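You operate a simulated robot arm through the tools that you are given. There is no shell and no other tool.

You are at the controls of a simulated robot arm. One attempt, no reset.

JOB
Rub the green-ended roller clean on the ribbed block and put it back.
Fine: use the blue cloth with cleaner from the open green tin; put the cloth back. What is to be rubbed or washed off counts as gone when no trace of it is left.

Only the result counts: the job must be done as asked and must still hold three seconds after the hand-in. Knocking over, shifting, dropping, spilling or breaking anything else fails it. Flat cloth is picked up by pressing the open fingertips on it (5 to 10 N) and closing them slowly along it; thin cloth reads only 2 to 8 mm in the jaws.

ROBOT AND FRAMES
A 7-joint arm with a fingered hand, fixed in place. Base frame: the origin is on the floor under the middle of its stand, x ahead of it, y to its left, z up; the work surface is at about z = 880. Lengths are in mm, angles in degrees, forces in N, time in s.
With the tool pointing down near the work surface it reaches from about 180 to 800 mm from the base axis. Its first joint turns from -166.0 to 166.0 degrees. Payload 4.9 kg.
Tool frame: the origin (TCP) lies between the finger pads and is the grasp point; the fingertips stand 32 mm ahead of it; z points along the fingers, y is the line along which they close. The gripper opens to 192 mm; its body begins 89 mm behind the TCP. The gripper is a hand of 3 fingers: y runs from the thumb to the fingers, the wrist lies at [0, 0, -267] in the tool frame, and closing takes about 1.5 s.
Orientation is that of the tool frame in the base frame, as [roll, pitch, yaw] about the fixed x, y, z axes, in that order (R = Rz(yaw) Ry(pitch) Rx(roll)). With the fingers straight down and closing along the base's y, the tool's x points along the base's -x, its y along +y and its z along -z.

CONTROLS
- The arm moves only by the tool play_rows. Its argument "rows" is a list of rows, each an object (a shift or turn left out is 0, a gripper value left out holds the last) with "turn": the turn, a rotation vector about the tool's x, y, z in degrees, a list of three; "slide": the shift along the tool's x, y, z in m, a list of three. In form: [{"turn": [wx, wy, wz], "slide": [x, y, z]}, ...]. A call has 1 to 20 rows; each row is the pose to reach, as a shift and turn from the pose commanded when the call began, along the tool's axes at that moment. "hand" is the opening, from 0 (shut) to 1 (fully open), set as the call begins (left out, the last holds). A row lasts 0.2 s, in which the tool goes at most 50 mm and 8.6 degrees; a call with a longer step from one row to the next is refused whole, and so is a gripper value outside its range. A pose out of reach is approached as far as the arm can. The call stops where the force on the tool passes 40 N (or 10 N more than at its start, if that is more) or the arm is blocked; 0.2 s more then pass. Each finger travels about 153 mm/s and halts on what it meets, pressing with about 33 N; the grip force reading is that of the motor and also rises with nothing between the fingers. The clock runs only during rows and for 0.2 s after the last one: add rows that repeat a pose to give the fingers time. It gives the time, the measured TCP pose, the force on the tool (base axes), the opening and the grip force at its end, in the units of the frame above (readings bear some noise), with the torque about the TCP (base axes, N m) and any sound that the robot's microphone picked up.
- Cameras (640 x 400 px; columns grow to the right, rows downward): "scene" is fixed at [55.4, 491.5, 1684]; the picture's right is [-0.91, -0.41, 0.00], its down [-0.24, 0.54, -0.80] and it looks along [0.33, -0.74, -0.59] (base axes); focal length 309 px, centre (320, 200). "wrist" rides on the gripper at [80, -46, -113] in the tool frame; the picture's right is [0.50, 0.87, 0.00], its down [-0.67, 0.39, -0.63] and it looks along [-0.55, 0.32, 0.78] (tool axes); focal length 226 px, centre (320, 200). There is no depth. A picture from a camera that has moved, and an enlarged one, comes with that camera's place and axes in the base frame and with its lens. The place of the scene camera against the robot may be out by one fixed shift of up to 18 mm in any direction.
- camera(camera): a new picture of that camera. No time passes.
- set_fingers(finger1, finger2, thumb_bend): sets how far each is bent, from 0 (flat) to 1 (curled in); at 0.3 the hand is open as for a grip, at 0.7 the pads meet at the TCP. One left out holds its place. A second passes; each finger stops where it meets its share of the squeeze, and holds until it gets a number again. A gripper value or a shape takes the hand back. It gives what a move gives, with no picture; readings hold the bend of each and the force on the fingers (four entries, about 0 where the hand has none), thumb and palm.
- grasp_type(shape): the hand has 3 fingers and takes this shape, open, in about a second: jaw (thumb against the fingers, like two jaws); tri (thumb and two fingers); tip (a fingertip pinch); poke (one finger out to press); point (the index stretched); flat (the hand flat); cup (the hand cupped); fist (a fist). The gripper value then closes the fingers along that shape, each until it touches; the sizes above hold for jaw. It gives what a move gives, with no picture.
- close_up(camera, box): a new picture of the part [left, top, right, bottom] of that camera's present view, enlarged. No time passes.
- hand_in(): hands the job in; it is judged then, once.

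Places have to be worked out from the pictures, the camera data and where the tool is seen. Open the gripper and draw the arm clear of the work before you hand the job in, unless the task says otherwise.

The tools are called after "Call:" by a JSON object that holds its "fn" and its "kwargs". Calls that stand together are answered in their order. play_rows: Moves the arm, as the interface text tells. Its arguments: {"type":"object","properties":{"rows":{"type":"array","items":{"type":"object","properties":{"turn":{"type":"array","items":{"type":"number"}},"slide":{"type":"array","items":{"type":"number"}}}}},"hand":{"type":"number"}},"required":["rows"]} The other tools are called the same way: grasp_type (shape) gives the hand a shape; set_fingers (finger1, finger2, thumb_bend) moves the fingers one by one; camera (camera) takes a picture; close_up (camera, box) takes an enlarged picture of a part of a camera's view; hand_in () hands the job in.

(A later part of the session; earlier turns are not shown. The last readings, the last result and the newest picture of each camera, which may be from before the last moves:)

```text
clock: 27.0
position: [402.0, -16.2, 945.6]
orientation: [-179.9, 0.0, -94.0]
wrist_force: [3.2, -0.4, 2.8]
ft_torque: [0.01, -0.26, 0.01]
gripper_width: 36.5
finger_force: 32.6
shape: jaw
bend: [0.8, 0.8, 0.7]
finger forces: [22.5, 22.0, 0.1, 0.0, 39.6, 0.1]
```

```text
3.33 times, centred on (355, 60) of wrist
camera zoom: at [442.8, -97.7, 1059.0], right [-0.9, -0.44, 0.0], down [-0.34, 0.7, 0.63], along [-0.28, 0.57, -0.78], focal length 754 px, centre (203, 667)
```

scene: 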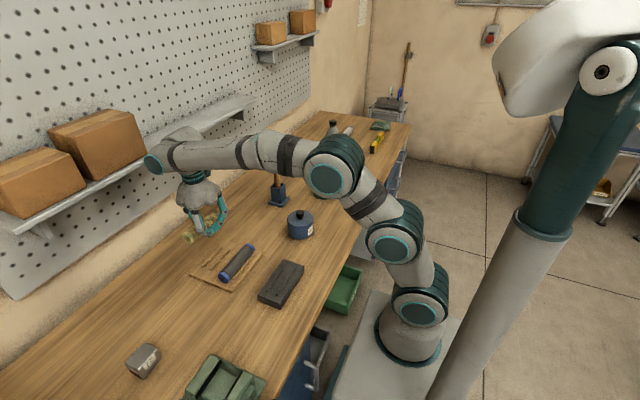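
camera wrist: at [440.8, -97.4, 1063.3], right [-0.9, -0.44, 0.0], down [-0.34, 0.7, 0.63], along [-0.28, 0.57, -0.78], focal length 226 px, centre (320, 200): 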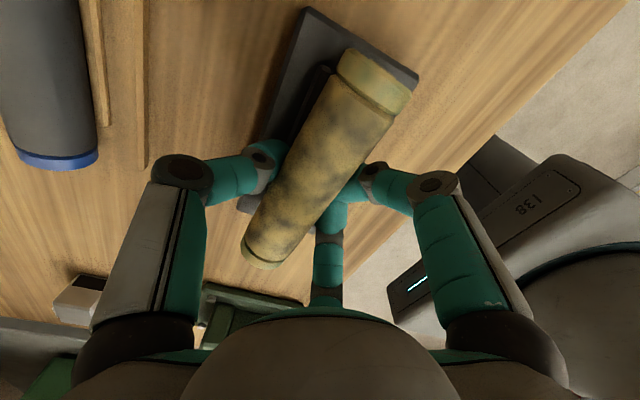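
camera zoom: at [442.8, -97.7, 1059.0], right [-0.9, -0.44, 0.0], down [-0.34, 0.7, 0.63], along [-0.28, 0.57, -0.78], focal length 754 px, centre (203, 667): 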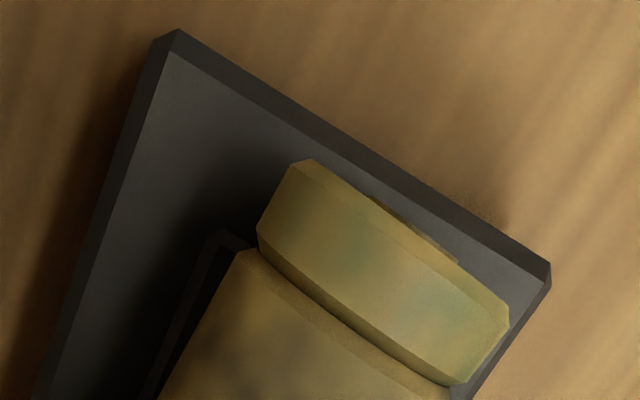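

The roller is centred on the groove, 407 at one end and about 416 at the other from the hand's 4° yaw. I open gently to let it settle.

Call:
{"fn": "play_rows", "kwargs": {"rows": [{"slide": [0, 0, 0]}, {"slide": [0, 0, 0]}, {"slide": [0, 0, 0]}], "hand": 0.3}}

Call:
{"fn": "close_up", "kwargs": {"camera": "scene", "box": [240, 240, 310, 310]}}

Call:
{"fn": "close_up", "kwargs": {"camera": "wrist", "box": [220, 0, 440, 290]}}

```text
clock: 27.8
position: [402.1, -15.9, 946.0]
orientation: [-179.9, 0.0, -94.0]
wrist_force: [-1.2, 0.8, 19.6]
ft_torque: [0.0, 0.22, -0.01]
gripper_width: 56.6
finger_force: 0.1
shape: jaw
bend: [0.81, 0.81, 0.7]
finger forces: [10.3, 10.2, 0.0, 0.0, 0.1, 0.1]
```

```text
5.71 times, centred on (275, 275) of scene
camera zoom: at [55.4, 491.5, 1684.0], right [-0.91, -0.41, 0.0], down [-0.24, 0.54, -0.8], along [0.33, -0.74, -0.59], focal length 1766 px, centre (577, -229)
```

zoom: 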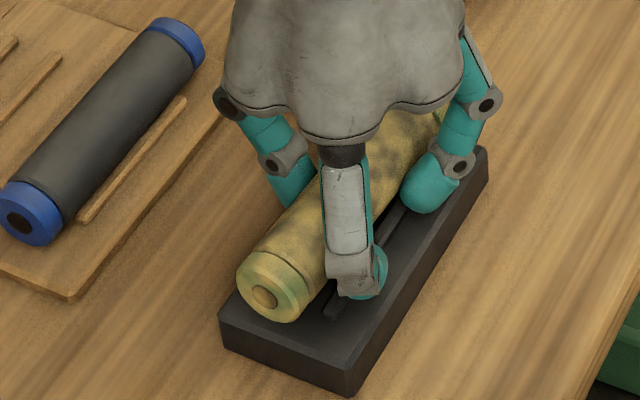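

```text
1.38 times, centred on (330, 145) of wrist
camera zoom: at [442.8, -97.7, 1059.8], right [-0.9, -0.44, 0.0], down [-0.34, 0.7, 0.63], along [-0.27, 0.57, -0.78], focal length 312 px, centre (306, 276)
```

zoom: 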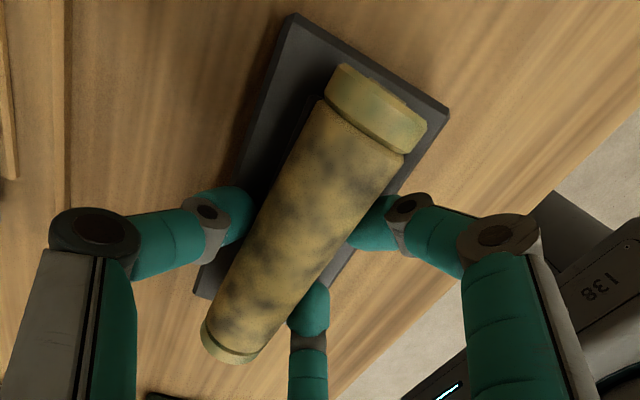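

The roller has settled in the groove; the finger tips are now pressing on the block with about 20 N. I lift 4 mm to free them, then open wider and rise clear.

Call:
{"fn": "play_rows", "kwargs": {"rows": [{"slide": [0, 0, -0.003]}, {"slide": [0, 0, -0.006]}, {"slide": [0, 0, -0.006]}], "hand": 0.32}}

Call:
{"fn": "play_rows", "kwargs": {"rows": [{"slide": [0, 0, 0]}, {"slide": [0, 0, 0]}, {"slide": [0, 0, -0.005]}, {"slide": [0, 0, -0.015]}, {"slide": [0, 0, -0.03]}, {"slide": [0, 0, -0.05]}, {"slide": [0, 0, -0.08]}, {"slide": [0, 0, -0.12]}, {"slide": [0, 0, -0.16]}], "hand": 0.6}}

Call:
{"fn": "close_up", "kwargs": {"camera": "scene", "box": [230, 230, 320, 320]}}

Call:
{"fn": "camera", "kwargs": {"camera": "wrist"}}

```text
clock: 28.6
position: [401.1, -14.6, 951.4]
orientation: [179.8, 0.0, -94.1]
wrist_force: [0.3, -0.1, -0.5]
ft_torque: [-0.01, 0.02, 0.03]
gripper_width: 61.2
finger_force: 0.1
shape: jaw
bend: [0.46, 0.46, 0.7]
finger forces: [0.1, 0.0, 0.0, 0.1, 0.1, 0.1]
```

```text
clock: 30.6
position: [401.0, -15.6, 1110.7]
orientation: [-180.0, 0.0, -94.1]
wrist_force: [-0.1, 0.3, 0.0]
ft_torque: [0.01, -0.02, -0.02]
gripper_width: 114.9
finger_force: 0.0
shape: jaw
bend: [0.32, 0.32, 0.7]
finger forces: [0.0, 0.1, 0.1, 0.1, 0.0, 0.0]
```

```text
4.44 times, centred on (275, 275) of scene
camera zoom: at [55.4, 491.5, 1684.0], right [-0.91, -0.41, 0.0], down [-0.24, 0.54, -0.8], along [0.33, -0.74, -0.59], focal length 1373 px, centre (520, -133)
```

zoom: 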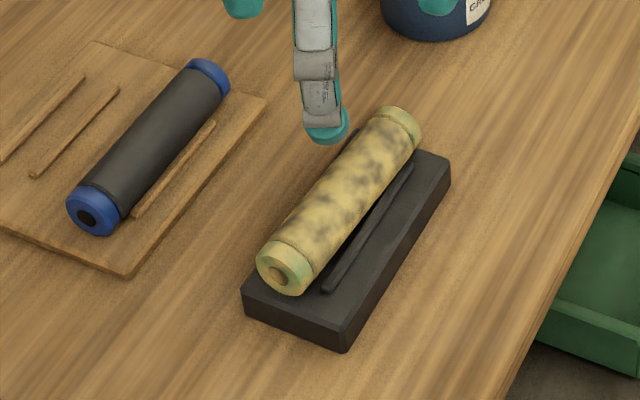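

```text
taken
camera wrist: at [442.5, -97.4, 1224.8], right [-0.9, -0.44, 0.0], down [-0.34, 0.7, 0.63], along [-0.28, 0.57, -0.78], focal length 226 px, centre (320, 200)
```

wrist: 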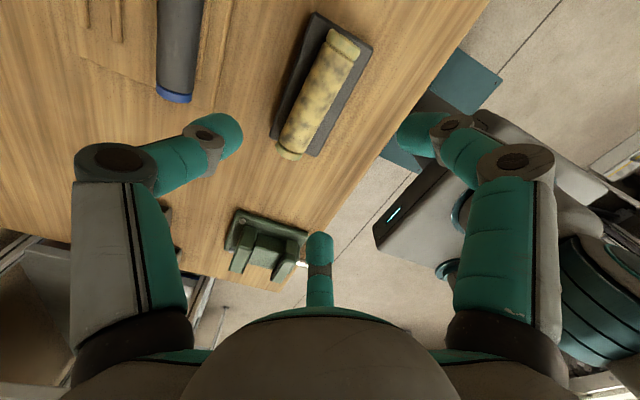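

The roller now sits in the groove, parallel to the ribs. I zoom in to fix its exact place for rubbing.

Call:
{"fn": "close_up", "kwargs": {"camera": "wrist", "box": [260, 0, 390, 170]}}

Call:
{"fn": "close_up", "kwargs": {"camera": "scene", "box": [255, 245, 305, 295]}}

```text
2.35 times, centred on (325, 85) of wrist
camera zoom: at [442.5, -97.4, 1224.8], right [-0.9, -0.44, 0.0], down [-0.34, 0.7, 0.63], along [-0.28, 0.57, -0.78], focal length 532 px, centre (308, 471)
```

zoom: 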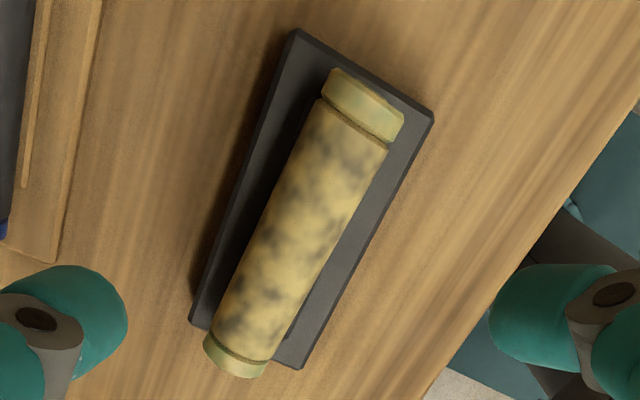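

```text
8.00 times, centred on (280, 270) of scene
camera zoom: at [55.4, 491.5, 1684.0], right [-0.91, -0.41, 0.0], down [-0.24, 0.54, -0.8], along [0.33, -0.74, -0.59], focal length 2472 px, centre (640, -360)
```

zoom: 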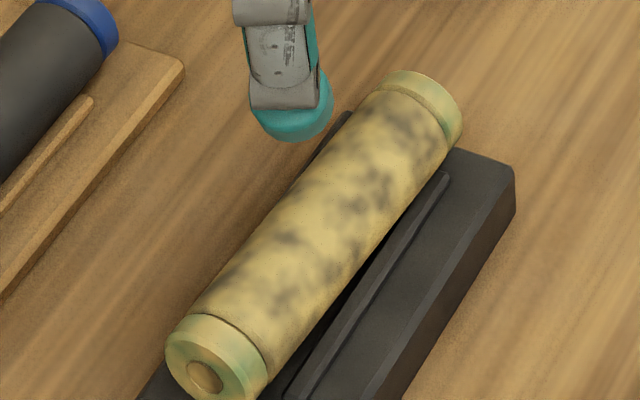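

The roller lies at x≈411, from y≈-90 to 63. Now for the cloth: I travel high above the pot and tin, turning the hand to yaw 180 so the fingers will straddle the stack's sides and the thumb its far end.

Call:
{"fn": "play_rows", "kwargs": {"rows": [{"turn": [0, 0, 4.3], "slide": [0.0316, -0.0028, 0]}, {"turn": [0, 0, 8.6], "slide": [0.0632, -0.0056, 0]}, {"turn": [0, 0, 12.9], "slide": [0.0947, -0.0084, 0]}, {"turn": [0, 0, 17.2], "slide": [0.1263, -0.0113, 0]}, {"turn": [0, 0, 21.5], "slide": [0.1579, -0.0141, 0]}, {"turn": [0, 0, 25.8], "slide": [0.1895, -0.0169, 0]}, {"turn": [0, 0, 30.1], "slide": [0.2211, -0.0197, 0]}, {"turn": [0, 0, 34.4], "slide": [0.2526, -0.0225, 0]}, {"turn": [0, 0, 38.7], "slide": [0.2842, -0.0253, 0]}, {"turn": [0, 0, 43], "slide": [0.3158, -0.0282, 0]}, {"turn": [0, 0, 47.3], "slide": [0.3474, -0.031, 0]}, {"turn": [0, 0, 51.6], "slide": [0.379, -0.0338, 0]}, {"turn": [0, 0, 55.9], "slide": [0.4105, -0.0366, 0]}, {"turn": [0, 0, 60.2], "slide": [0.4421, -0.0394, 0]}, {"turn": [0, 0, 64.5], "slide": [0.4737, -0.0422, 0]}, {"turn": [0, 0, 68.8], "slide": [0.5053, -0.045, 0]}, {"turn": [0, 0, 73.1], "slide": [0.5369, -0.0479, 0]}, {"turn": [0, 0, 77.4], "slide": [0.5684, -0.0507, 0]}, {"turn": [0, 0, 81.7], "slide": [0.6, -0.0535, 0]}, {"turn": [0, 0, 85.9], "slide": [0.6316, -0.0563, 0]}], "hand": 0.7}}

Call:
{"fn": "camera", "kwargs": {"camera": "wrist"}}

Call:
{"fn": "camera", "kwargs": {"camera": "scene"}}

```text
clock: 34.8
position: [397.8, -628.3, 1105.3]
orientation: [-179.6, 0.3, -179.5]
wrist_force: [-0.3, 1.2, 1.8]
ft_torque: [-0.03, -0.01, 0.01]
gripper_width: 133.9
finger_force: 0.1
shape: jaw
bend: [0.29, 0.29, 0.65]
finger forces: [0.1, 0.1, 0.0, 0.1, 0.0, 0.1]
out of reach, approached as far as the arm can: row 20
```

```text
taken
camera wrist: at [319.3, -672.3, 1218.0], right [-0.51, 0.86, -0.01], down [0.66, 0.4, 0.63], along [0.55, 0.31, -0.78], focal length 226 px, centre (320, 200)
```

wrist: 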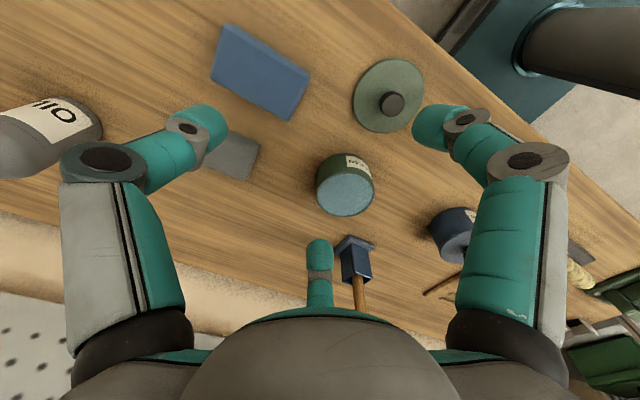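

```text
taken
```

scene: 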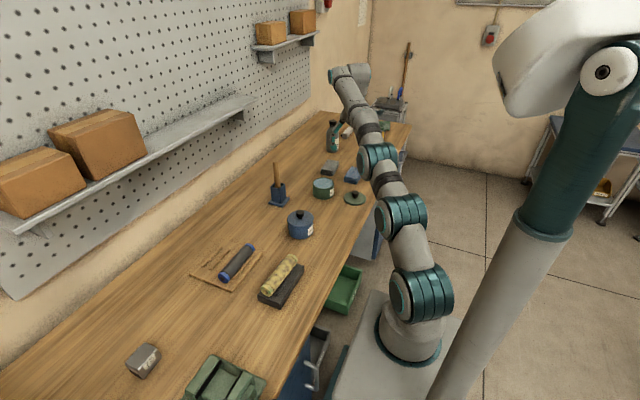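

Vertical reach at this height ends near 745 mm, so I will need some outward tilt. The blue stack is well in view, so I zoom in to measure it precisely.

Call:
{"fn": "close_up", "kwargs": {"camera": "wrist", "box": [190, 0, 330, 140]}}

Call:
{"fn": "close_up", "kwargs": {"camera": "wrist", "box": [300, 140, 390, 230]}}

```text
2.86 times, centred on (260, 70) of wrist
camera zoom: at [319.3, -672.3, 1218.0], right [-0.51, 0.86, -0.01], down [0.66, 0.4, 0.63], along [0.55, 0.31, -0.78], focal length 646 px, centre (491, 571)
```

zoom: 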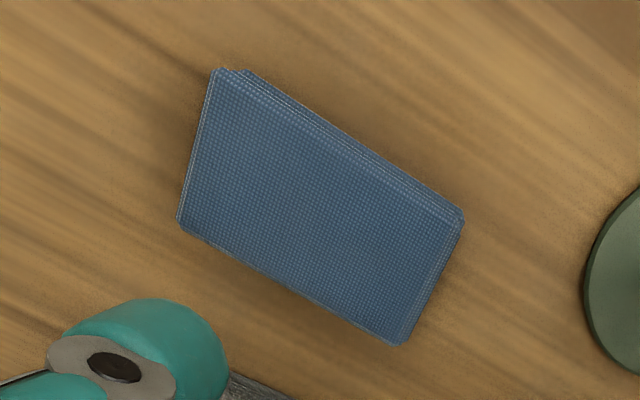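

```text
4.44 times, centred on (345, 185) of wrist
camera zoom: at [319.3, -672.3, 1218.0], right [-0.51, 0.86, -0.01], down [0.66, 0.4, 0.63], along [0.55, 0.31, -0.78], focal length 1005 px, centre (209, 267)
```

zoom: 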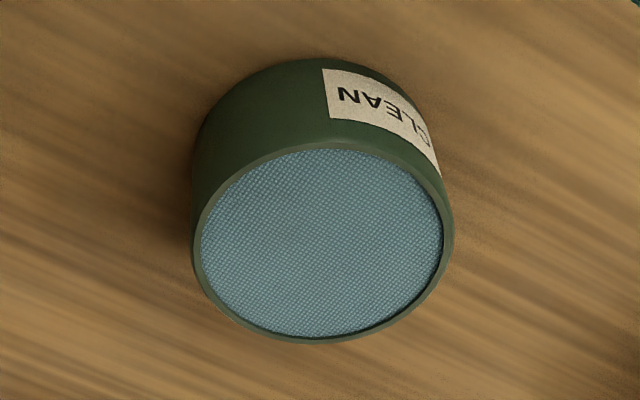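

The stack's centre is near (410, -708), and triangulation puts the tin rim at z≈934, centre (490, -528). I tilt the hand 11° outward to gain reach and move down above the cloth.

Call:
{"fn": "play_rows", "kwargs": {"rows": [{"turn": [2.2, 0, 0], "slide": [-0.001, -0.005, 0.03]}, {"turn": [4.4, 0, 0], "slide": [-0.003, -0.02, 0.055]}, {"turn": [6.6, 0, 0], "slide": [-0.006, -0.045, 0.08]}, {"turn": [8.6, 0, 0], "slide": [-0.009, -0.07, 0.105]}, {"turn": [10.6, 0, 0], "slide": [-0.0108, -0.093, 0.13]}, {"turn": [10.6, 0, 0], "slide": [-0.0108, -0.093, 0.145]}, {"turn": [10.6, 0, 0], "slide": [-0.0108, -0.093, 0.145]}], "hand": 0.62}}

Call:
{"fn": "camera", "kwargs": {"camera": "wrist"}}

Call:
{"fn": "close_up", "kwargs": {"camera": "scene", "box": [310, 110, 390, 210]}}

```text
clock: 36.4
position: [410.2, -719.9, 952.6]
orientation: [-169.4, 0.1, -180.0]
wrist_force: [-0.4, 1.3, 0.5]
ft_torque: [-0.01, 0.02, -0.01]
gripper_width: 119.7
finger_force: 0.1
shape: jaw
bend: [0.32, 0.32, 0.7]
finger forces: [0.0, 0.1, 0.0, 0.0, 0.0, 0.1]
```

```text
taken
camera wrist: at [331.1, -743.5, 1072.3], right [-0.5, 0.85, -0.16], down [0.67, 0.5, 0.55], along [0.55, 0.17, -0.82], focal length 226 px, centre (320, 200)
```

wrist: 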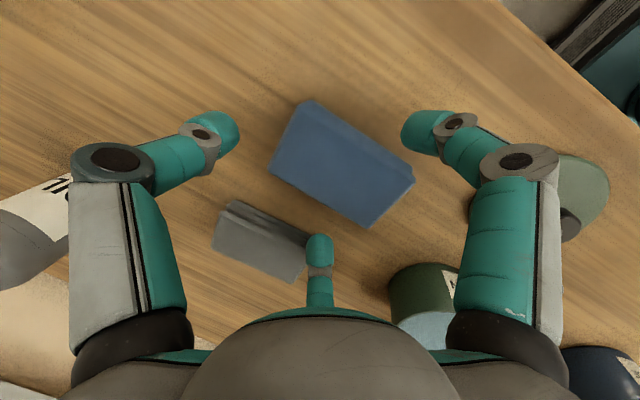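

```text
4.00 times, centred on (350, 160) of scene
camera zoom: at [55.4, 491.5, 1684.0], right [-0.91, -0.41, 0.0], down [-0.24, 0.54, -0.8], along [0.33, -0.74, -0.59], focal length 1236 px, centre (200, 360)
```

zoom: 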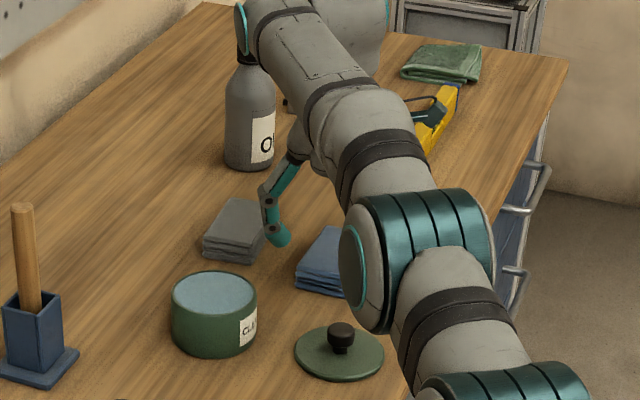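

The arm reached the tilted pose and the stack is centred between thumb and fingers. One zoom to correct the final offset before lowering.

Call:
{"fn": "close_up", "kwargs": {"camera": "wrist", "box": [180, 80, 460, 290]}}

```text
1.90 times, centred on (320, 185) of wrist
camera zoom: at [331.1, -743.5, 1072.3], right [-0.5, 0.85, -0.16], down [0.67, 0.5, 0.55], along [0.55, 0.17, -0.82], focal length 431 px, centre (320, 229)
```

zoom: 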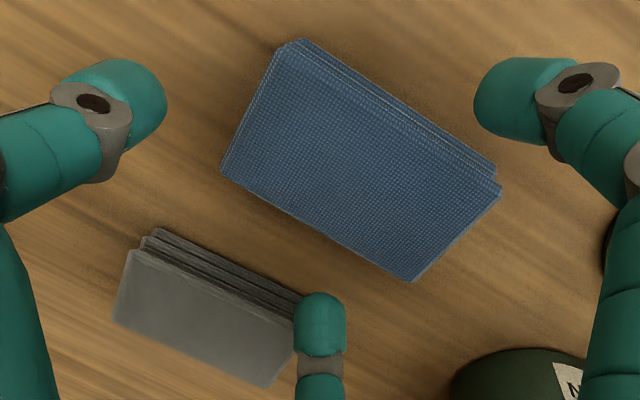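

The stack spans x 380–440 and y -658 to -763. I lower to TCP z≈923 with a slight outward shift, leaving the tips a few mm above the table.

Call:
{"fn": "play_rows", "kwargs": {"rows": [{"slide": [0, 0.0005, 0.008]}, {"slide": [0, 0.001, 0.016]}, {"slide": [0, 0.0015, 0.023]}, {"slide": [0, 0.0019, 0.0275]}, {"slide": [0, 0.0019, 0.0298]}, {"slide": [0, 0.0019, 0.0298]}]}}

Call:
{"fn": "camera", "kwargs": {"camera": "wrist"}}

```text
clock: 37.8
position: [409.5, -723.2, 921.6]
orientation: [-169.5, 0.0, -180.0]
wrist_force: [0.8, 0.8, 0.1]
ft_torque: [-0.01, 0.0, -0.05]
gripper_width: 119.6
finger_force: 0.1
shape: jaw
bend: [0.32, 0.32, 0.7]
finger forces: [0.0, 0.0, 0.0, 0.0, 0.0, 0.0]
```

```text
taken
camera wrist: at [330.9, -746.7, 1042.6], right [-0.5, 0.85, -0.16], down [0.67, 0.5, 0.55], along [0.55, 0.17, -0.82], focal length 226 px, centre (320, 200)
```

wrist: 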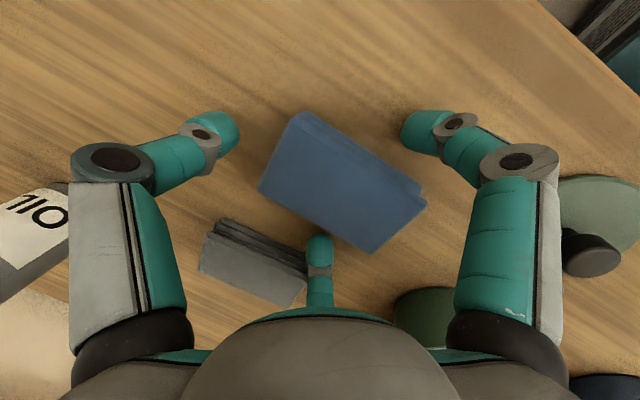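

No contact yet, and the thumb and both fingers are clear of the stack. I close in stages, first to about 90 mm.

Call:
{"fn": "play_rows", "kwargs": {"rows": [{"slide": [0, 0, 0]}, {"slide": [0, 0, 0]}, {"slide": [0, 0, 0]}], "hand": 0.46}}

Call:
{"fn": "camera", "kwargs": {"camera": "wrist"}}

```text
clock: 38.6
position: [409.4, -723.1, 923.7]
orientation: [-169.4, 0.0, 180.0]
wrist_force: [0.1, 0.2, -0.1]
ft_torque: [0.02, -0.01, 0.02]
gripper_width: 88.6
finger_force: 0.1
shape: jaw
bend: [0.38, 0.38, 0.7]
finger forces: [0.0, 0.1, 0.0, 0.0, 0.0, 0.0]
```

```text
taken
camera wrist: at [330.9, -746.6, 1042.6], right [-0.5, 0.85, -0.16], down [0.67, 0.5, 0.55], along [0.55, 0.17, -0.82], focal length 226 px, centre (320, 200)
```

wrist: 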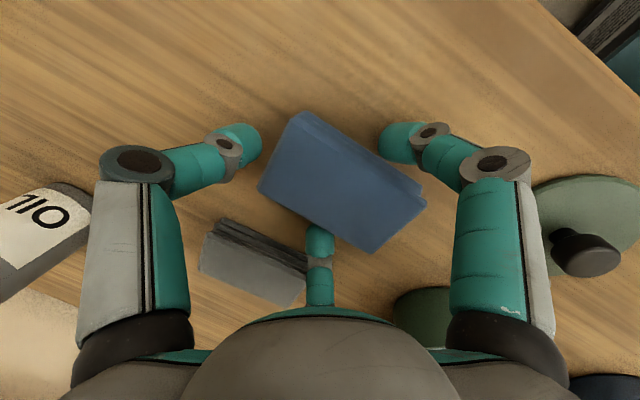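

The thumb and fingers are evenly placed around the stack. I close further until each meets the cloth.

Call:
{"fn": "play_rows", "kwargs": {"rows": [{"slide": [0, 0, 0]}, {"slide": [0, 0, 0]}, {"slide": [0, 0, 0]}], "hand": 0.38}}

Call:
{"fn": "camera", "kwargs": {"camera": "wrist"}}

```text
clock: 39.4
position: [409.3, -723.8, 922.4]
orientation: [-169.4, 0.0, -180.0]
wrist_force: [-0.1, 1.2, -0.7]
ft_torque: [-0.02, -0.02, 0.02]
gripper_width: 68.9
finger_force: 33.2
shape: jaw
bend: [0.44, 0.43, 0.7]
finger forces: [26.1, 26.0, 0.1, 0.0, 29.3, 0.0]
```

```text
taken
camera wrist: at [330.9, -746.6, 1042.5], right [-0.5, 0.85, -0.16], down [0.67, 0.5, 0.55], along [0.55, 0.17, -0.82], focal length 226 px, centre (320, 200)
```

wrist: 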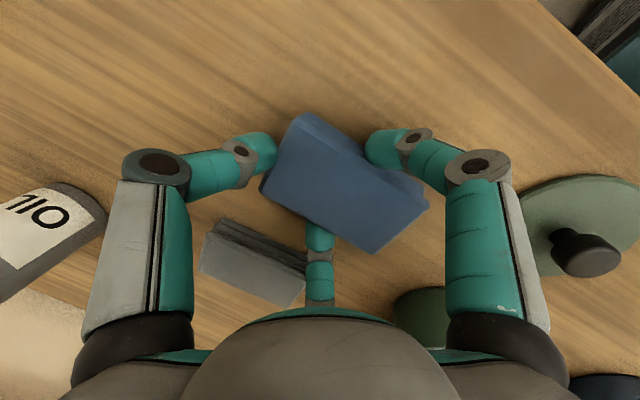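

All three digits bear on the stack with 26–29 N. I lift slowly and check that it comes along.

Call:
{"fn": "play_rows", "kwargs": {"rows": [{"slide": [0, -0.0009, -0.005]}, {"slide": [0, -0.0018, -0.01]}, {"slide": [0, -0.0037, -0.02]}, {"slide": [0, -0.0055, -0.03]}, {"slide": [0, -0.0074, -0.04]}, {"slide": [0, -0.0092, -0.05]}, {"slide": [0, -0.0092, -0.05]}]}}

Call:
{"fn": "camera", "kwargs": {"camera": "wrist"}}

Call:
{"fn": "close_up", "kwargs": {"camera": "scene", "box": [310, 110, 390, 210]}}

```text
clock: 41.0
position: [410.3, -721.8, 974.3]
orientation: [-169.4, -0.1, -180.0]
wrist_force: [-0.1, 0.3, -0.4]
ft_torque: [-0.02, 0.0, 0.04]
gripper_width: 69.0
finger_force: 33.6
shape: jaw
bend: [0.44, 0.43, 0.7]
finger forces: [26.1, 26.1, 0.0, 0.0, 29.2, 0.0]
```

```text
taken
camera wrist: at [330.7, -746.0, 1093.4], right [-0.5, 0.85, -0.16], down [0.67, 0.5, 0.55], along [0.55, 0.17, -0.82], focal length 226 px, centre (320, 200)
```

wrist: 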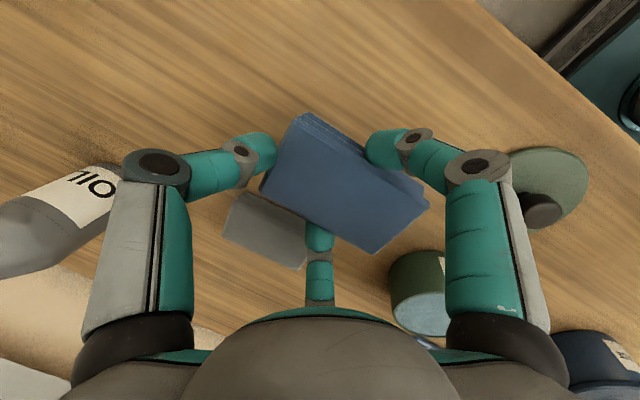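

```text
4.00 times, centred on (350, 160) of scene
camera zoom: at [55.4, 491.5, 1684.0], right [-0.91, -0.41, 0.0], down [-0.24, 0.54, -0.8], along [0.33, -0.74, -0.59], focal length 1236 px, centre (200, 360)
```

zoom: 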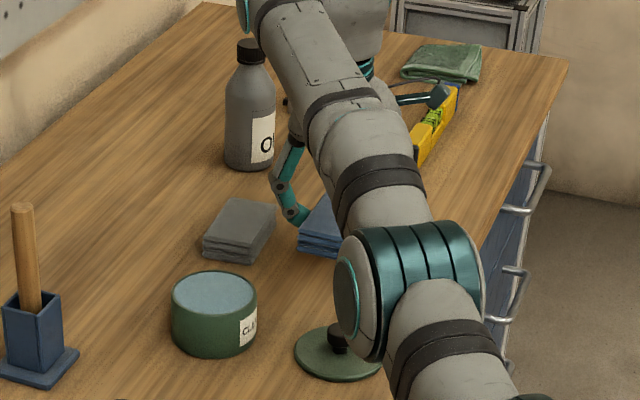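

The whole stack lifted together and sits level with the hand tilted 10.6°. I carry it above the green tin while tilting 15° more, so its free end will dip onto the soaked pad.

Call:
{"fn": "play_rows", "kwargs": {"rows": [{"turn": [1, 0, 0], "slide": [-0.008, 0.014, -0.012]}, {"turn": [3, 0, 0], "slide": [-0.018, 0.034, -0.03]}, {"turn": [5, 0, 0], "slide": [-0.028, 0.054, -0.05]}, {"turn": [7, 0, 0], "slide": [-0.038, 0.074, -0.07]}, {"turn": [9, 0, 0], "slide": [-0.05, 0.094, -0.085]}, {"turn": [11, 0, 0], "slide": [-0.062, 0.114, -0.1]}, {"turn": [13, 0, 0], "slide": [-0.072, 0.132, -0.11]}, {"turn": [15, 0, 0], "slide": [-0.0797, 0.1433, -0.114]}, {"turn": [15, 0, 0], "slide": [-0.0797, 0.1433, -0.114]}]}}

Call:
{"fn": "camera", "kwargs": {"camera": "wrist"}}

Call:
{"fn": "close_up", "kwargs": {"camera": "scene", "box": [280, 110, 390, 220]}}

```text
clock: 43.0
position: [546.0, -625.7, 1085.5]
orientation: [-154.5, -0.2, -179.9]
wrist_force: [0.0, -0.5, 0.1]
ft_torque: [0.0, -0.01, 0.0]
gripper_width: 69.0
finger_force: 32.9
shape: jaw
bend: [0.44, 0.44, 0.7]
finger forces: [25.9, 26.1, 0.1, 0.1, 29.5, 0.0]
out of reach, approached as far as the arm can: row 2, 3, 4, 5, 6, 7, 8, 9
```

```text
taken
camera wrist: at [467.5, -617.7, 1206.8], right [-0.5, 0.78, -0.37], down [0.67, 0.62, 0.4], along [0.54, -0.05, -0.84], focal length 226 px, centre (320, 200)
```

wrist: 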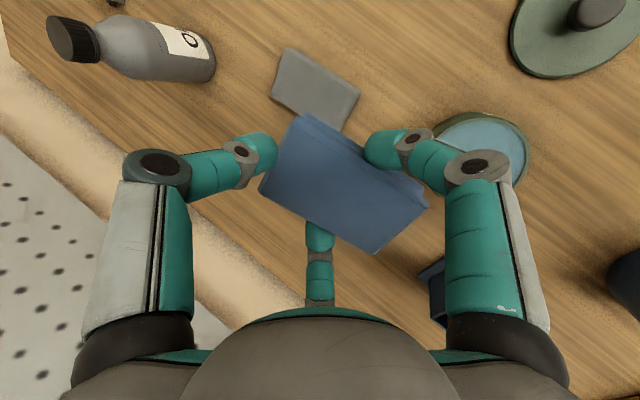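

```text
3.64 times, centred on (335, 165) of scene
camera zoom: at [55.4, 491.5, 1684.0], right [-0.91, -0.41, 0.0], down [-0.24, 0.54, -0.8], along [0.33, -0.74, -0.59], focal length 1124 px, centre (266, 327)
```

zoom: 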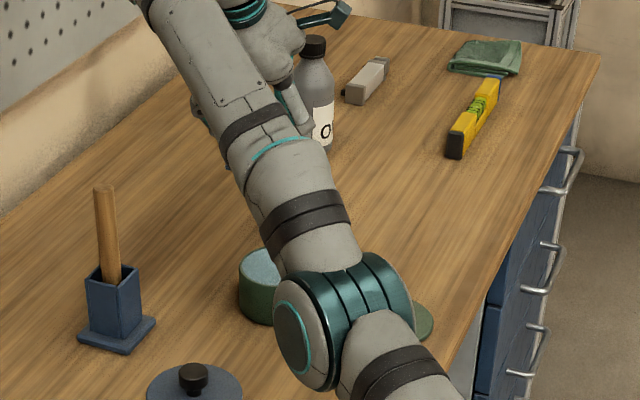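

The arm missed the target: it stayed nearly fully stretched and swung to (546, -626), still holding the cloth high and safe. I try a small step toward the tin to see whether it can fold in from here.

Call:
{"fn": "play_rows", "kwargs": {"rows": [{"slide": [0.005, 0.0065, 0]}, {"slide": [0.01, 0.013, -0.001]}, {"slide": [0.015, 0.0195, -0.001]}]}}

```text
clock: 43.8
position: [552.1, -630.7, 1089.4]
orientation: [-154.1, -0.3, 179.8]
wrist_force: [0.3, 0.1, -1.4]
ft_torque: [-0.04, 0.01, 0.03]
gripper_width: 68.5
finger_force: 33.1
shape: jaw
bend: [0.44, 0.44, 0.7]
finger forces: [25.6, 26.1, 0.0, 0.0, 29.2, 0.0]
out of reach, approached as far as the arm can: row 1, 2, 3
```

That drifted the wrong way, so a joint limit is in play. I return to the known-good lift pose above the cloth's place and will come in by the path that worked, untilted and lower.

Call:
{"fn": "play_rows", "kwargs": {"rows": [{"turn": [-2, 0, 0], "slide": [0.018, -0.004, 0.018]}, {"turn": [-4, 0, 0], "slide": [0.036, -0.008, 0.036]}, {"turn": [-6, 0, 0], "slide": [0.054, -0.012, 0.054]}, {"turn": [-8, 0, 0], "slide": [0.072, -0.016, 0.072]}, {"turn": [-10, 0, 0], "slide": [0.09, -0.02, 0.09]}, {"turn": [-12, 0, 0], "slide": [0.108, -0.024, 0.108]}, {"turn": [-14, 0, 0], "slide": [0.126, -0.028, 0.126]}, {"turn": [-15.3, 0, 0], "slide": [0.1418, -0.0317, 0.1433]}, {"turn": [-15.3, 0, 0], "slide": [0.1418, -0.0317, 0.1433]}]}}

Call:
{"fn": "camera", "kwargs": {"camera": "scene"}}

```text
clock: 45.8
position: [410.8, -720.8, 974.8]
orientation: [-169.6, 0.0, -179.8]
wrist_force: [0.5, 0.1, -0.5]
ft_torque: [0.04, -0.01, -0.01]
gripper_width: 68.5
finger_force: 33.6
shape: jaw
bend: [0.44, 0.44, 0.7]
finger forces: [25.7, 26.1, 0.0, 0.0, 28.9, 0.1]
```

```text
taken
```

scene: 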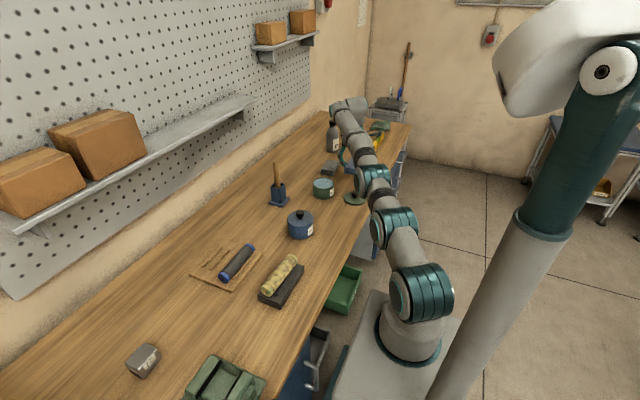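

It returned to the lift pose. The arm had folded elbow-down from the stretched pose, so I pivot about the wrist to bring the hand upright first, which should fold the elbow up.

Call:
{"fn": "play_rows", "kwargs": {"rows": [{"turn": [-2.6, 0, 0], "slide": [0, 0.0122, -0.0003]}, {"turn": [-5.3, 0, 0], "slide": [0, 0.0245, -0.0014]}, {"turn": [-8, 0, 0], "slide": [0, 0.0369, -0.0027]}, {"turn": [-10.4, 0, 0], "slide": [0, 0.0485, -0.0041]}, {"turn": [-10.4, 0, 0], "slide": [0, 0.0485, -0.0041]}]}}

Call:
{"fn": "close_up", "kwargs": {"camera": "scene", "box": [260, 70, 480, 330]}}

```text
clock: 47.0
position: [409.6, -671.8, 969.7]
orientation: [179.9, 0.0, -179.9]
wrist_force: [0.7, -0.5, -0.9]
ft_torque: [0.01, 0.01, -0.01]
gripper_width: 68.6
finger_force: 33.0
shape: jaw
bend: [0.44, 0.44, 0.7]
finger forces: [25.7, 26.1, 0.0, 0.0, 29.1, 0.1]
out of reach, approached as far as the arm can: row 3, 4
```

```text
1.54 times, centred on (370, 200) of scene
camera zoom: at [55.4, 491.5, 1684.0], right [-0.91, -0.41, 0.0], down [-0.24, 0.54, -0.8], along [0.33, -0.74, -0.59], focal length 475 px, centre (243, 200)
```

zoom: 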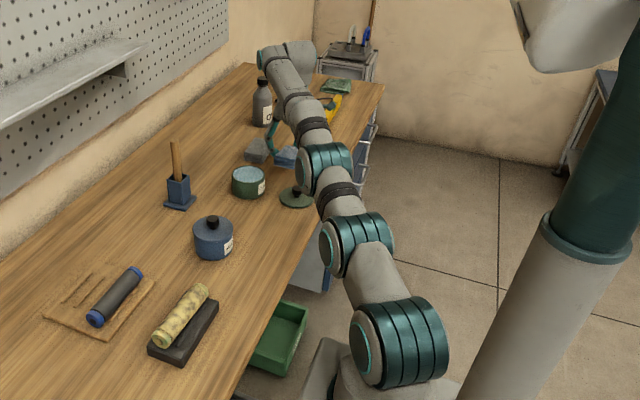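

The hand is upright again at (410, -672). I retract a little more, with a slight inward tilt, to see which way the elbow folds.

Call:
{"fn": "play_rows", "kwargs": {"rows": [{"turn": [-1, 0, 0], "slide": [0.003, 0.006, 0]}, {"turn": [-2, 0, 0], "slide": [0.006, 0.013, 0]}, {"turn": [-3, 0, 0], "slide": [0.009, 0.02, 0]}, {"turn": [-4, 0, 0], "slide": [0.012, 0.028, 0]}]}}

Call:
{"fn": "close_up", "kwargs": {"camera": "scene", "box": [260, 70, 480, 330]}}

```text
clock: 48.0
position: [399.0, -644.9, 969.5]
orientation: [175.9, 0.0, -180.0]
wrist_force: [-0.3, -0.1, -1.5]
ft_torque: [-0.01, 0.01, 0.01]
gripper_width: 68.5
finger_force: 33.0
shape: jaw
bend: [0.44, 0.44, 0.7]
finger forces: [25.7, 26.1, 0.0, 0.0, 29.0, 0.1]
```

```text
1.54 times, centred on (370, 200) of scene
camera zoom: at [55.4, 491.5, 1684.0], right [-0.91, -0.41, 0.0], down [-0.24, 0.54, -0.8], along [0.33, -0.74, -0.59], focal length 475 px, centre (243, 200)
```

zoom: 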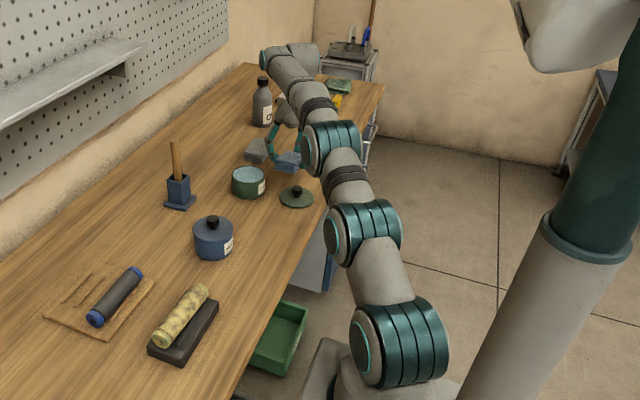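

The elbow is now folding up and nothing is flagged. I continue inward to (420, -520) with the hand upright, staying above everything.

Call:
{"fn": "play_rows", "kwargs": {"rows": [{"turn": [0, 0, 0], "slide": [-0.002, 0.012, -0.008]}, {"turn": [1, 0, 0], "slide": [-0.005, 0.035, -0.016]}, {"turn": [2, 0, 0], "slide": [-0.009, 0.06, -0.024]}, {"turn": [3, 0, 0], "slide": [-0.014, 0.085, -0.0315]}, {"turn": [4.1, 0, 0], "slide": [-0.018, 0.11, -0.0315]}, {"turn": [4.1, 0, 0], "slide": [-0.021, 0.1276, -0.0315]}, {"turn": [4.1, 0, 0], "slide": [-0.021, 0.1276, -0.0315]}]}}

Call:
{"fn": "camera", "kwargs": {"camera": "wrist"}}

Call:
{"fn": "close_up", "kwargs": {"camera": "scene", "box": [260, 70, 480, 330]}}

```text
clock: 49.6
position: [419.7, -520.1, 1009.8]
orientation: [180.0, 0.1, 180.0]
wrist_force: [0.2, 1.1, -0.8]
ft_torque: [0.03, -0.05, -0.01]
gripper_width: 68.5
finger_force: 32.7
shape: jaw
bend: [0.44, 0.44, 0.7]
finger forces: [25.6, 26.1, 0.0, 0.0, 28.8, 0.0]
```

```text
taken
camera wrist: at [340.9, -565.2, 1123.3], right [-0.5, 0.87, 0.0], down [0.67, 0.39, 0.63], along [0.55, 0.32, -0.78], focal length 226 px, centre (320, 200)
```

wrist: 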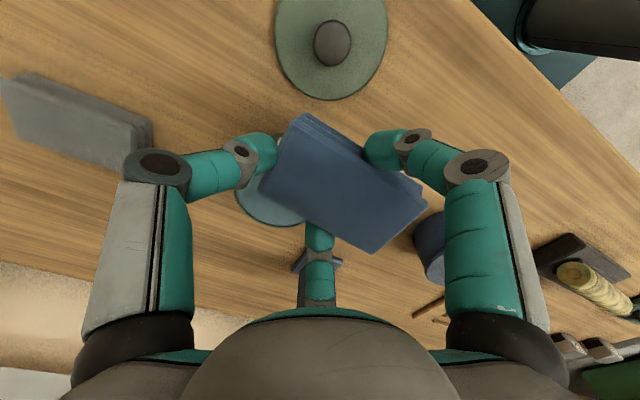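

```text
1.54 times, centred on (370, 200) of scene
camera zoom: at [55.4, 491.5, 1684.0], right [-0.91, -0.41, 0.0], down [-0.24, 0.54, -0.8], along [0.33, -0.74, -0.59], focal length 475 px, centre (243, 200)
```

zoom: 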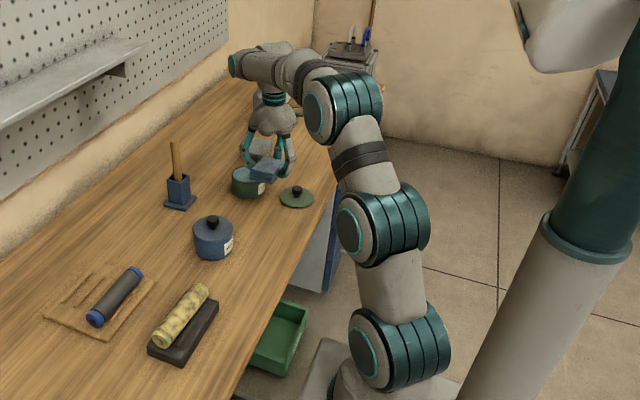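

The elbow is up and the hand upright, just beside the tin. Now I tilt 25.6° and move over the tin, so the cloth's free end hangs low above the pad.

Call:
{"fn": "play_rows", "kwargs": {"rows": [{"turn": [4, 0, 0], "slide": [-0.012, -0.008, -0.005]}, {"turn": [9, 0, 0], "slide": [-0.025, -0.016, -0.007]}, {"turn": [14, 0, 0], "slide": [-0.04, -0.025, -0.007]}, {"turn": [19, 0, 0], "slide": [-0.055, -0.035, -0.005]}, {"turn": [23, 0, 0], "slide": [-0.065, -0.042, -0.005]}, {"turn": [25.6, 0, 0], "slide": [-0.0703, -0.045, -0.005]}, {"turn": [25.6, 0, 0], "slide": [-0.0703, -0.045, -0.005]}]}}

Call:
{"fn": "camera", "kwargs": {"camera": "wrist"}}

Call:
{"fn": "close_up", "kwargs": {"camera": "scene", "box": [290, 120, 380, 220]}}

```text
clock: 51.2
position: [489.6, -565.6, 1016.0]
orientation: [-154.2, -0.1, -179.9]
wrist_force: [-0.4, 0.4, -1.5]
ft_torque: [0.03, 0.0, -0.01]
gripper_width: 68.6
finger_force: 32.8
shape: jaw
bend: [0.44, 0.44, 0.7]
finger forces: [25.8, 26.0, 0.1, 0.1, 28.7, 0.1]
```

```text
taken
camera wrist: at [410.6, -557.0, 1136.9], right [-0.5, 0.78, -0.38], down [0.67, 0.62, 0.4], along [0.55, -0.05, -0.84], focal length 226 px, centre (320, 200)
```

wrist: 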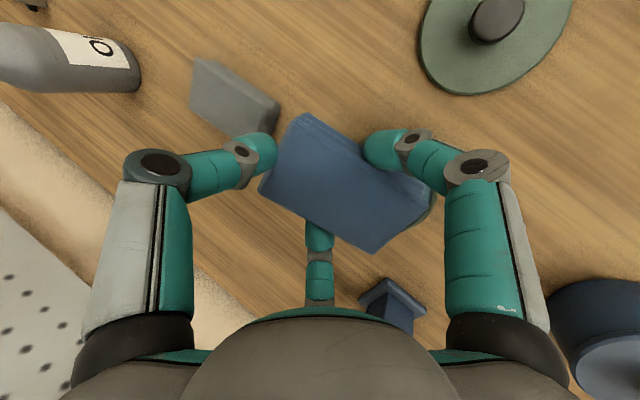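

```text
4.00 times, centred on (335, 170) of scene
camera zoom: at [55.4, 491.5, 1684.0], right [-0.91, -0.41, 0.0], down [-0.24, 0.54, -0.8], along [0.33, -0.74, -0.59], focal length 1236 px, centre (260, 320)
```

zoom: 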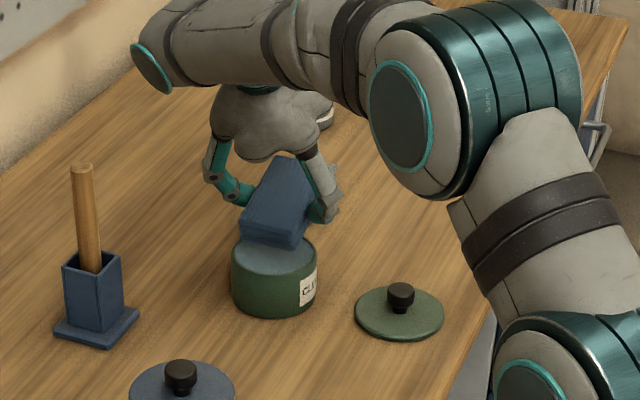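

The cloth's free end hangs over the tin, about 20 mm above the rim and centred in x. I lower it carefully onto the pad.

Call:
{"fn": "play_rows", "kwargs": {"rows": [{"slide": [0, -0.0026, 0.0054]}, {"slide": [0, -0.0052, 0.0108]}, {"slide": [0, -0.0078, 0.0162]}, {"slide": [0, -0.0087, 0.018]}, {"slide": [0, -0.0095, 0.0198]}]}}

Call:
{"fn": "close_up", "kwargs": {"camera": "scene", "box": [300, 140, 370, 210]}}

```text
clock: 52.4
position: [490.2, -583.0, 1000.6]
orientation: [-154.4, 0.0, -179.9]
wrist_force: [0.8, 0.8, 0.1]
ft_torque: [0.01, -0.01, -0.02]
gripper_width: 68.7
finger_force: 32.7
shape: jaw
bend: [0.44, 0.44, 0.7]
finger forces: [25.7, 26.3, 0.1, 0.0, 28.6, 0.0]
```

```text
5.71 times, centred on (335, 175) of scene
camera zoom: at [55.4, 491.5, 1684.0], right [-0.91, -0.41, 0.0], down [-0.24, 0.54, -0.8], along [0.33, -0.74, -0.59], focal length 1766 px, centre (234, 343)
```

zoom: 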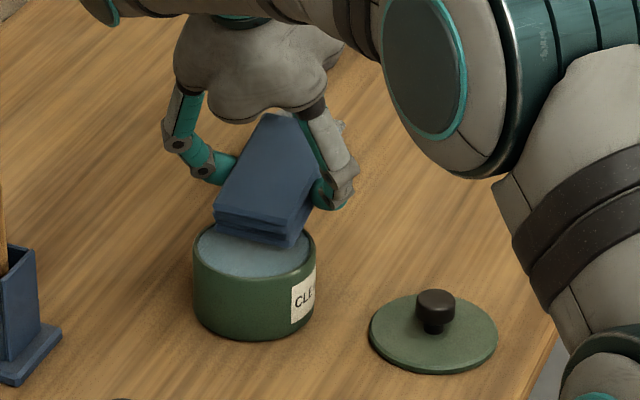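

I mixed a sign, so the hand slid 17 mm outward; the cloth edge is still above the rim. I move back so the edge sits past the tin's centre before going down.

Call:
{"fn": "play_rows", "kwargs": {"rows": [{"slide": [0, 0.0095, -0.003]}, {"slide": [0, 0.0191, -0.0063]}, {"slide": [0, 0.0191, -0.0063]}]}}

Call:
{"fn": "play_rows", "kwargs": {"rows": [{"slide": [0, 0.0013, 0.0027]}, {"slide": [0, 0.0022, 0.0045]}, {"slide": [0, 0.003, 0.0063]}, {"slide": [0, 0.003, 0.0063]}]}}

Call:
{"fn": "close_up", "kwargs": {"camera": "scene", "box": [300, 140, 370, 210]}}

```text
clock: 53.2
position: [489.9, -562.3, 997.9]
orientation: [-154.4, 0.0, 179.9]
wrist_force: [0.1, 0.3, -0.4]
ft_torque: [0.0, 0.02, 0.01]
gripper_width: 68.2
finger_force: 32.8
shape: jaw
bend: [0.44, 0.44, 0.7]
finger forces: [25.8, 26.0, 0.0, 0.1, 28.6, 0.0]
```

```text
clock: 54.2
position: [490.6, -563.0, 992.4]
orientation: [-154.2, 0.1, -179.8]
wrist_force: [-0.6, -1.0, 8.8]
ft_torque: [0.5, -0.04, -0.02]
gripper_width: 68.9
finger_force: 33.0
shape: jaw
bend: [0.44, 0.44, 0.7]
finger forces: [28.3, 28.4, 0.0, 0.0, 34.2, 0.0]
```

```text
5.71 times, centred on (335, 175) of scene
camera zoom: at [55.4, 491.5, 1684.0], right [-0.91, -0.41, 0.0], down [-0.24, 0.54, -0.8], along [0.33, -0.74, -0.59], focal length 1766 px, centre (234, 343)
```

zoom: 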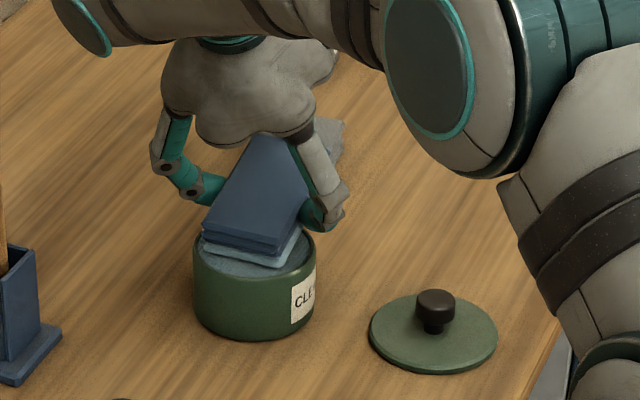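

The cloth end presses the pad with about 9 N and its bottom layer has already turned lighter, which suggests it took up cleaner. I look closer.

Call:
{"fn": "close_up", "kwargs": {"camera": "scene", "box": [318, 160, 360, 195]}}

Call:
{"fn": "play_rows", "kwargs": {"rows": [{"slide": [0, 0, 0]}, {"slide": [0, 0, 0]}, {"slide": [0, 0, 0]}]}}

Call:
{"fn": "close_up", "kwargs": {"camera": "scene", "box": [318, 160, 360, 195]}}

```text
11.43 times, centred on (339, 178) of scene
camera zoom: at [55.4, 491.5, 1684.0], right [-0.91, -0.41, 0.0], down [-0.24, 0.54, -0.8], along [0.33, -0.74, -0.59], focal length 3532 px, centre (103, 457)
```

zoom: 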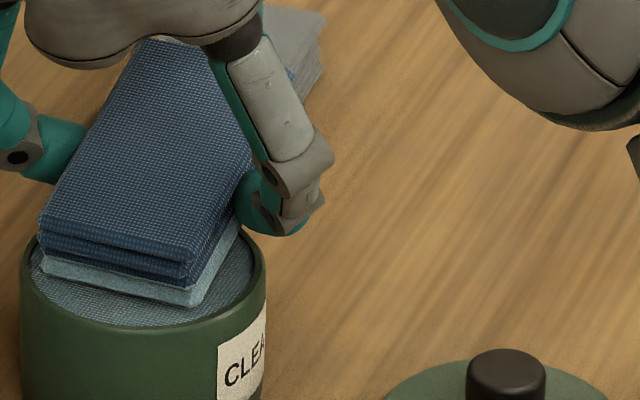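

```text
clock: 55.0
position: [490.0, -563.0, 991.3]
orientation: [-154.3, 0.0, -179.9]
wrist_force: [0.0, -1.9, 10.3]
ft_torque: [0.47, -0.06, -0.02]
gripper_width: 68.9
finger_force: 33.0
shape: jaw
bend: [0.44, 0.44, 0.7]
finger forces: [28.1, 28.6, 0.1, 0.0, 35.3, 0.0]
```

```text
11.43 times, centred on (339, 178) of scene
camera zoom: at [55.4, 491.5, 1684.0], right [-0.91, -0.41, 0.0], down [-0.24, 0.54, -0.8], along [0.33, -0.74, -0.59], focal length 3532 px, centre (103, 457)
```

zoom: 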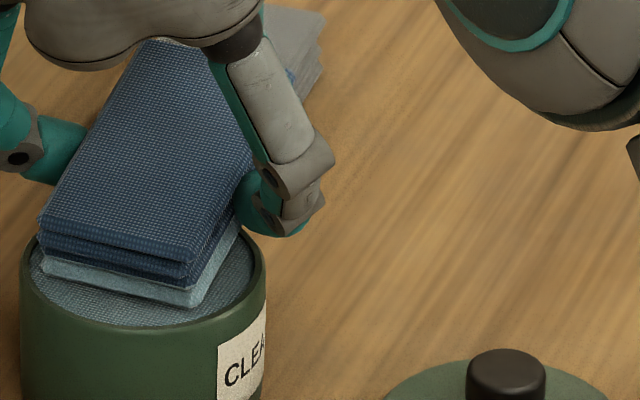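

The bottom layer is now clearly lighter, so that face is loaded with cleaner. I lift straight up out of the tin.

Call:
{"fn": "play_rows", "kwargs": {"rows": [{"slide": [0, -0.0043, -0.009]}, {"slide": [0, -0.0086, -0.018]}, {"slide": [0, -0.0151, -0.0316]}, {"slide": [0, -0.0216, -0.0451]}, {"slide": [0, -0.0281, -0.0586]}, {"slide": [0, -0.0281, -0.0586]}]}}

Call:
{"fn": "close_up", "kwargs": {"camera": "scene", "box": [300, 130, 380, 210]}}

```text
clock: 56.4
position: [488.9, -562.2, 1056.1]
orientation: [-154.5, 0.0, 180.0]
wrist_force: [0.3, 0.2, -0.3]
ft_torque: [-0.03, -0.01, 0.01]
gripper_width: 68.8
finger_force: 32.8
shape: jaw
bend: [0.44, 0.44, 0.7]
finger forces: [28.3, 28.7, 0.1, 0.0, 29.9, 0.0]
```

```text
5.00 times, centred on (340, 170) of scene
camera zoom: at [55.4, 491.5, 1684.0], right [-0.91, -0.41, 0.0], down [-0.24, 0.54, -0.8], along [0.33, -0.74, -0.59], focal length 1545 px, centre (220, 350)
```

zoom: 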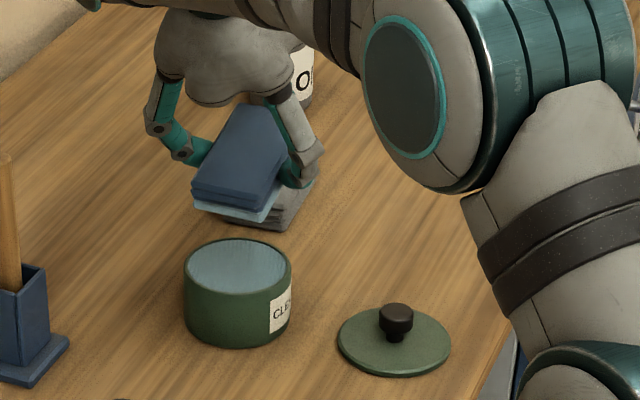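

The wet cloth came out cleanly and the tin has not moved. I carry it across to above the roller, levelling the cloth on the way.

Call:
{"fn": "play_rows", "kwargs": {"rows": [{"turn": [-0.9, 0, 0], "slide": [0.0049, 0.0308, -0.0129]}, {"turn": [-1.9, 0, 0], "slide": [0.0098, 0.0617, -0.0258]}, {"turn": [-2.8, 0, 0], "slide": [0.0146, 0.0925, -0.0387]}, {"turn": [-3.7, 0, 0], "slide": [0.0195, 0.1233, -0.0516]}, {"turn": [-4.7, 0, 0], "slide": [0.0244, 0.1541, -0.0645]}, {"turn": [-5.6, 0, 0], "slide": [0.0293, 0.185, -0.0774]}, {"turn": [-6.5, 0, 0], "slide": [0.0341, 0.2158, -0.0903]}, {"turn": [-7.5, 0, 0], "slide": [0.039, 0.2466, -0.1032]}, {"turn": [-8.4, 0, 0], "slide": [0.0439, 0.2774, -0.1161]}, {"turn": [-9.3, 0, 0], "slide": [0.0488, 0.3083, -0.129]}, {"turn": [-10.2, 0, 0], "slide": [0.0536, 0.3391, -0.1419]}, {"turn": [-11.2, 0, 0], "slide": [0.0585, 0.3699, -0.1548]}, {"turn": [-12.1, 0, 0], "slide": [0.0634, 0.4007, -0.1677]}, {"turn": [-13, 0, 0], "slide": [0.0683, 0.4316, -0.1806]}, {"turn": [-14, 0, 0], "slide": [0.0731, 0.4624, -0.1935]}, {"turn": [-14.9, 0, 0], "slide": [0.078, 0.4932, -0.2064]}, {"turn": [-14.9, 0, 0], "slide": [0.078, 0.4932, -0.2064]}]}}

Call:
{"fn": "camera", "kwargs": {"camera": "wrist"}}

Call:
{"fn": "close_up", "kwargs": {"camera": "scene", "box": [210, 180, 340, 320]}}

```text
clock: 60.0
position: [410.9, -27.0, 1028.6]
orientation: [-169.3, -0.1, -179.9]
wrist_force: [-0.5, -0.8, 0.4]
ft_torque: [-0.02, 0.0, 0.0]
gripper_width: 68.8
finger_force: 33.6
shape: jaw
bend: [0.44, 0.44, 0.7]
finger forces: [27.8, 28.3, 0.0, 0.1, 29.7, 0.0]
```

```text
taken
camera wrist: at [332.6, -51.4, 1148.9], right [-0.5, 0.85, -0.16], down [0.67, 0.5, 0.55], along [0.55, 0.17, -0.82], focal length 226 px, centre (320, 200)
```

wrist: 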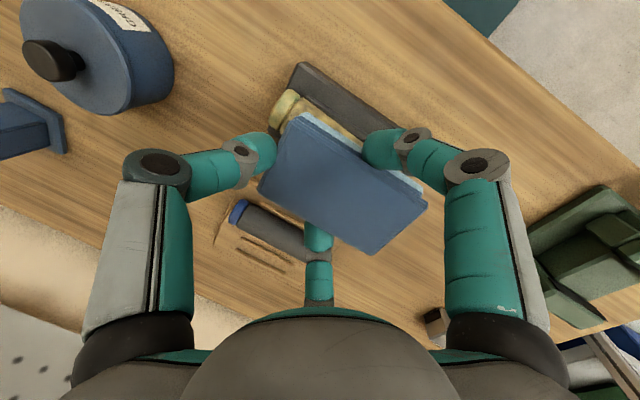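

```text
2.86 times, centred on (275, 250) of scene
camera zoom: at [55.4, 491.5, 1684.0], right [-0.91, -0.41, 0.0], down [-0.24, 0.54, -0.8], along [0.33, -0.74, -0.59], focal length 883 px, centre (449, 57)
```

zoom: 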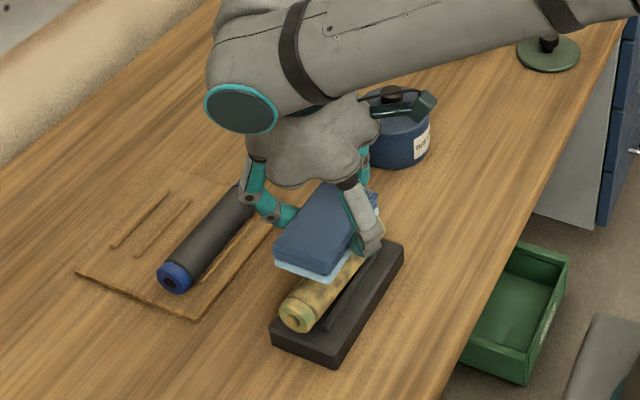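

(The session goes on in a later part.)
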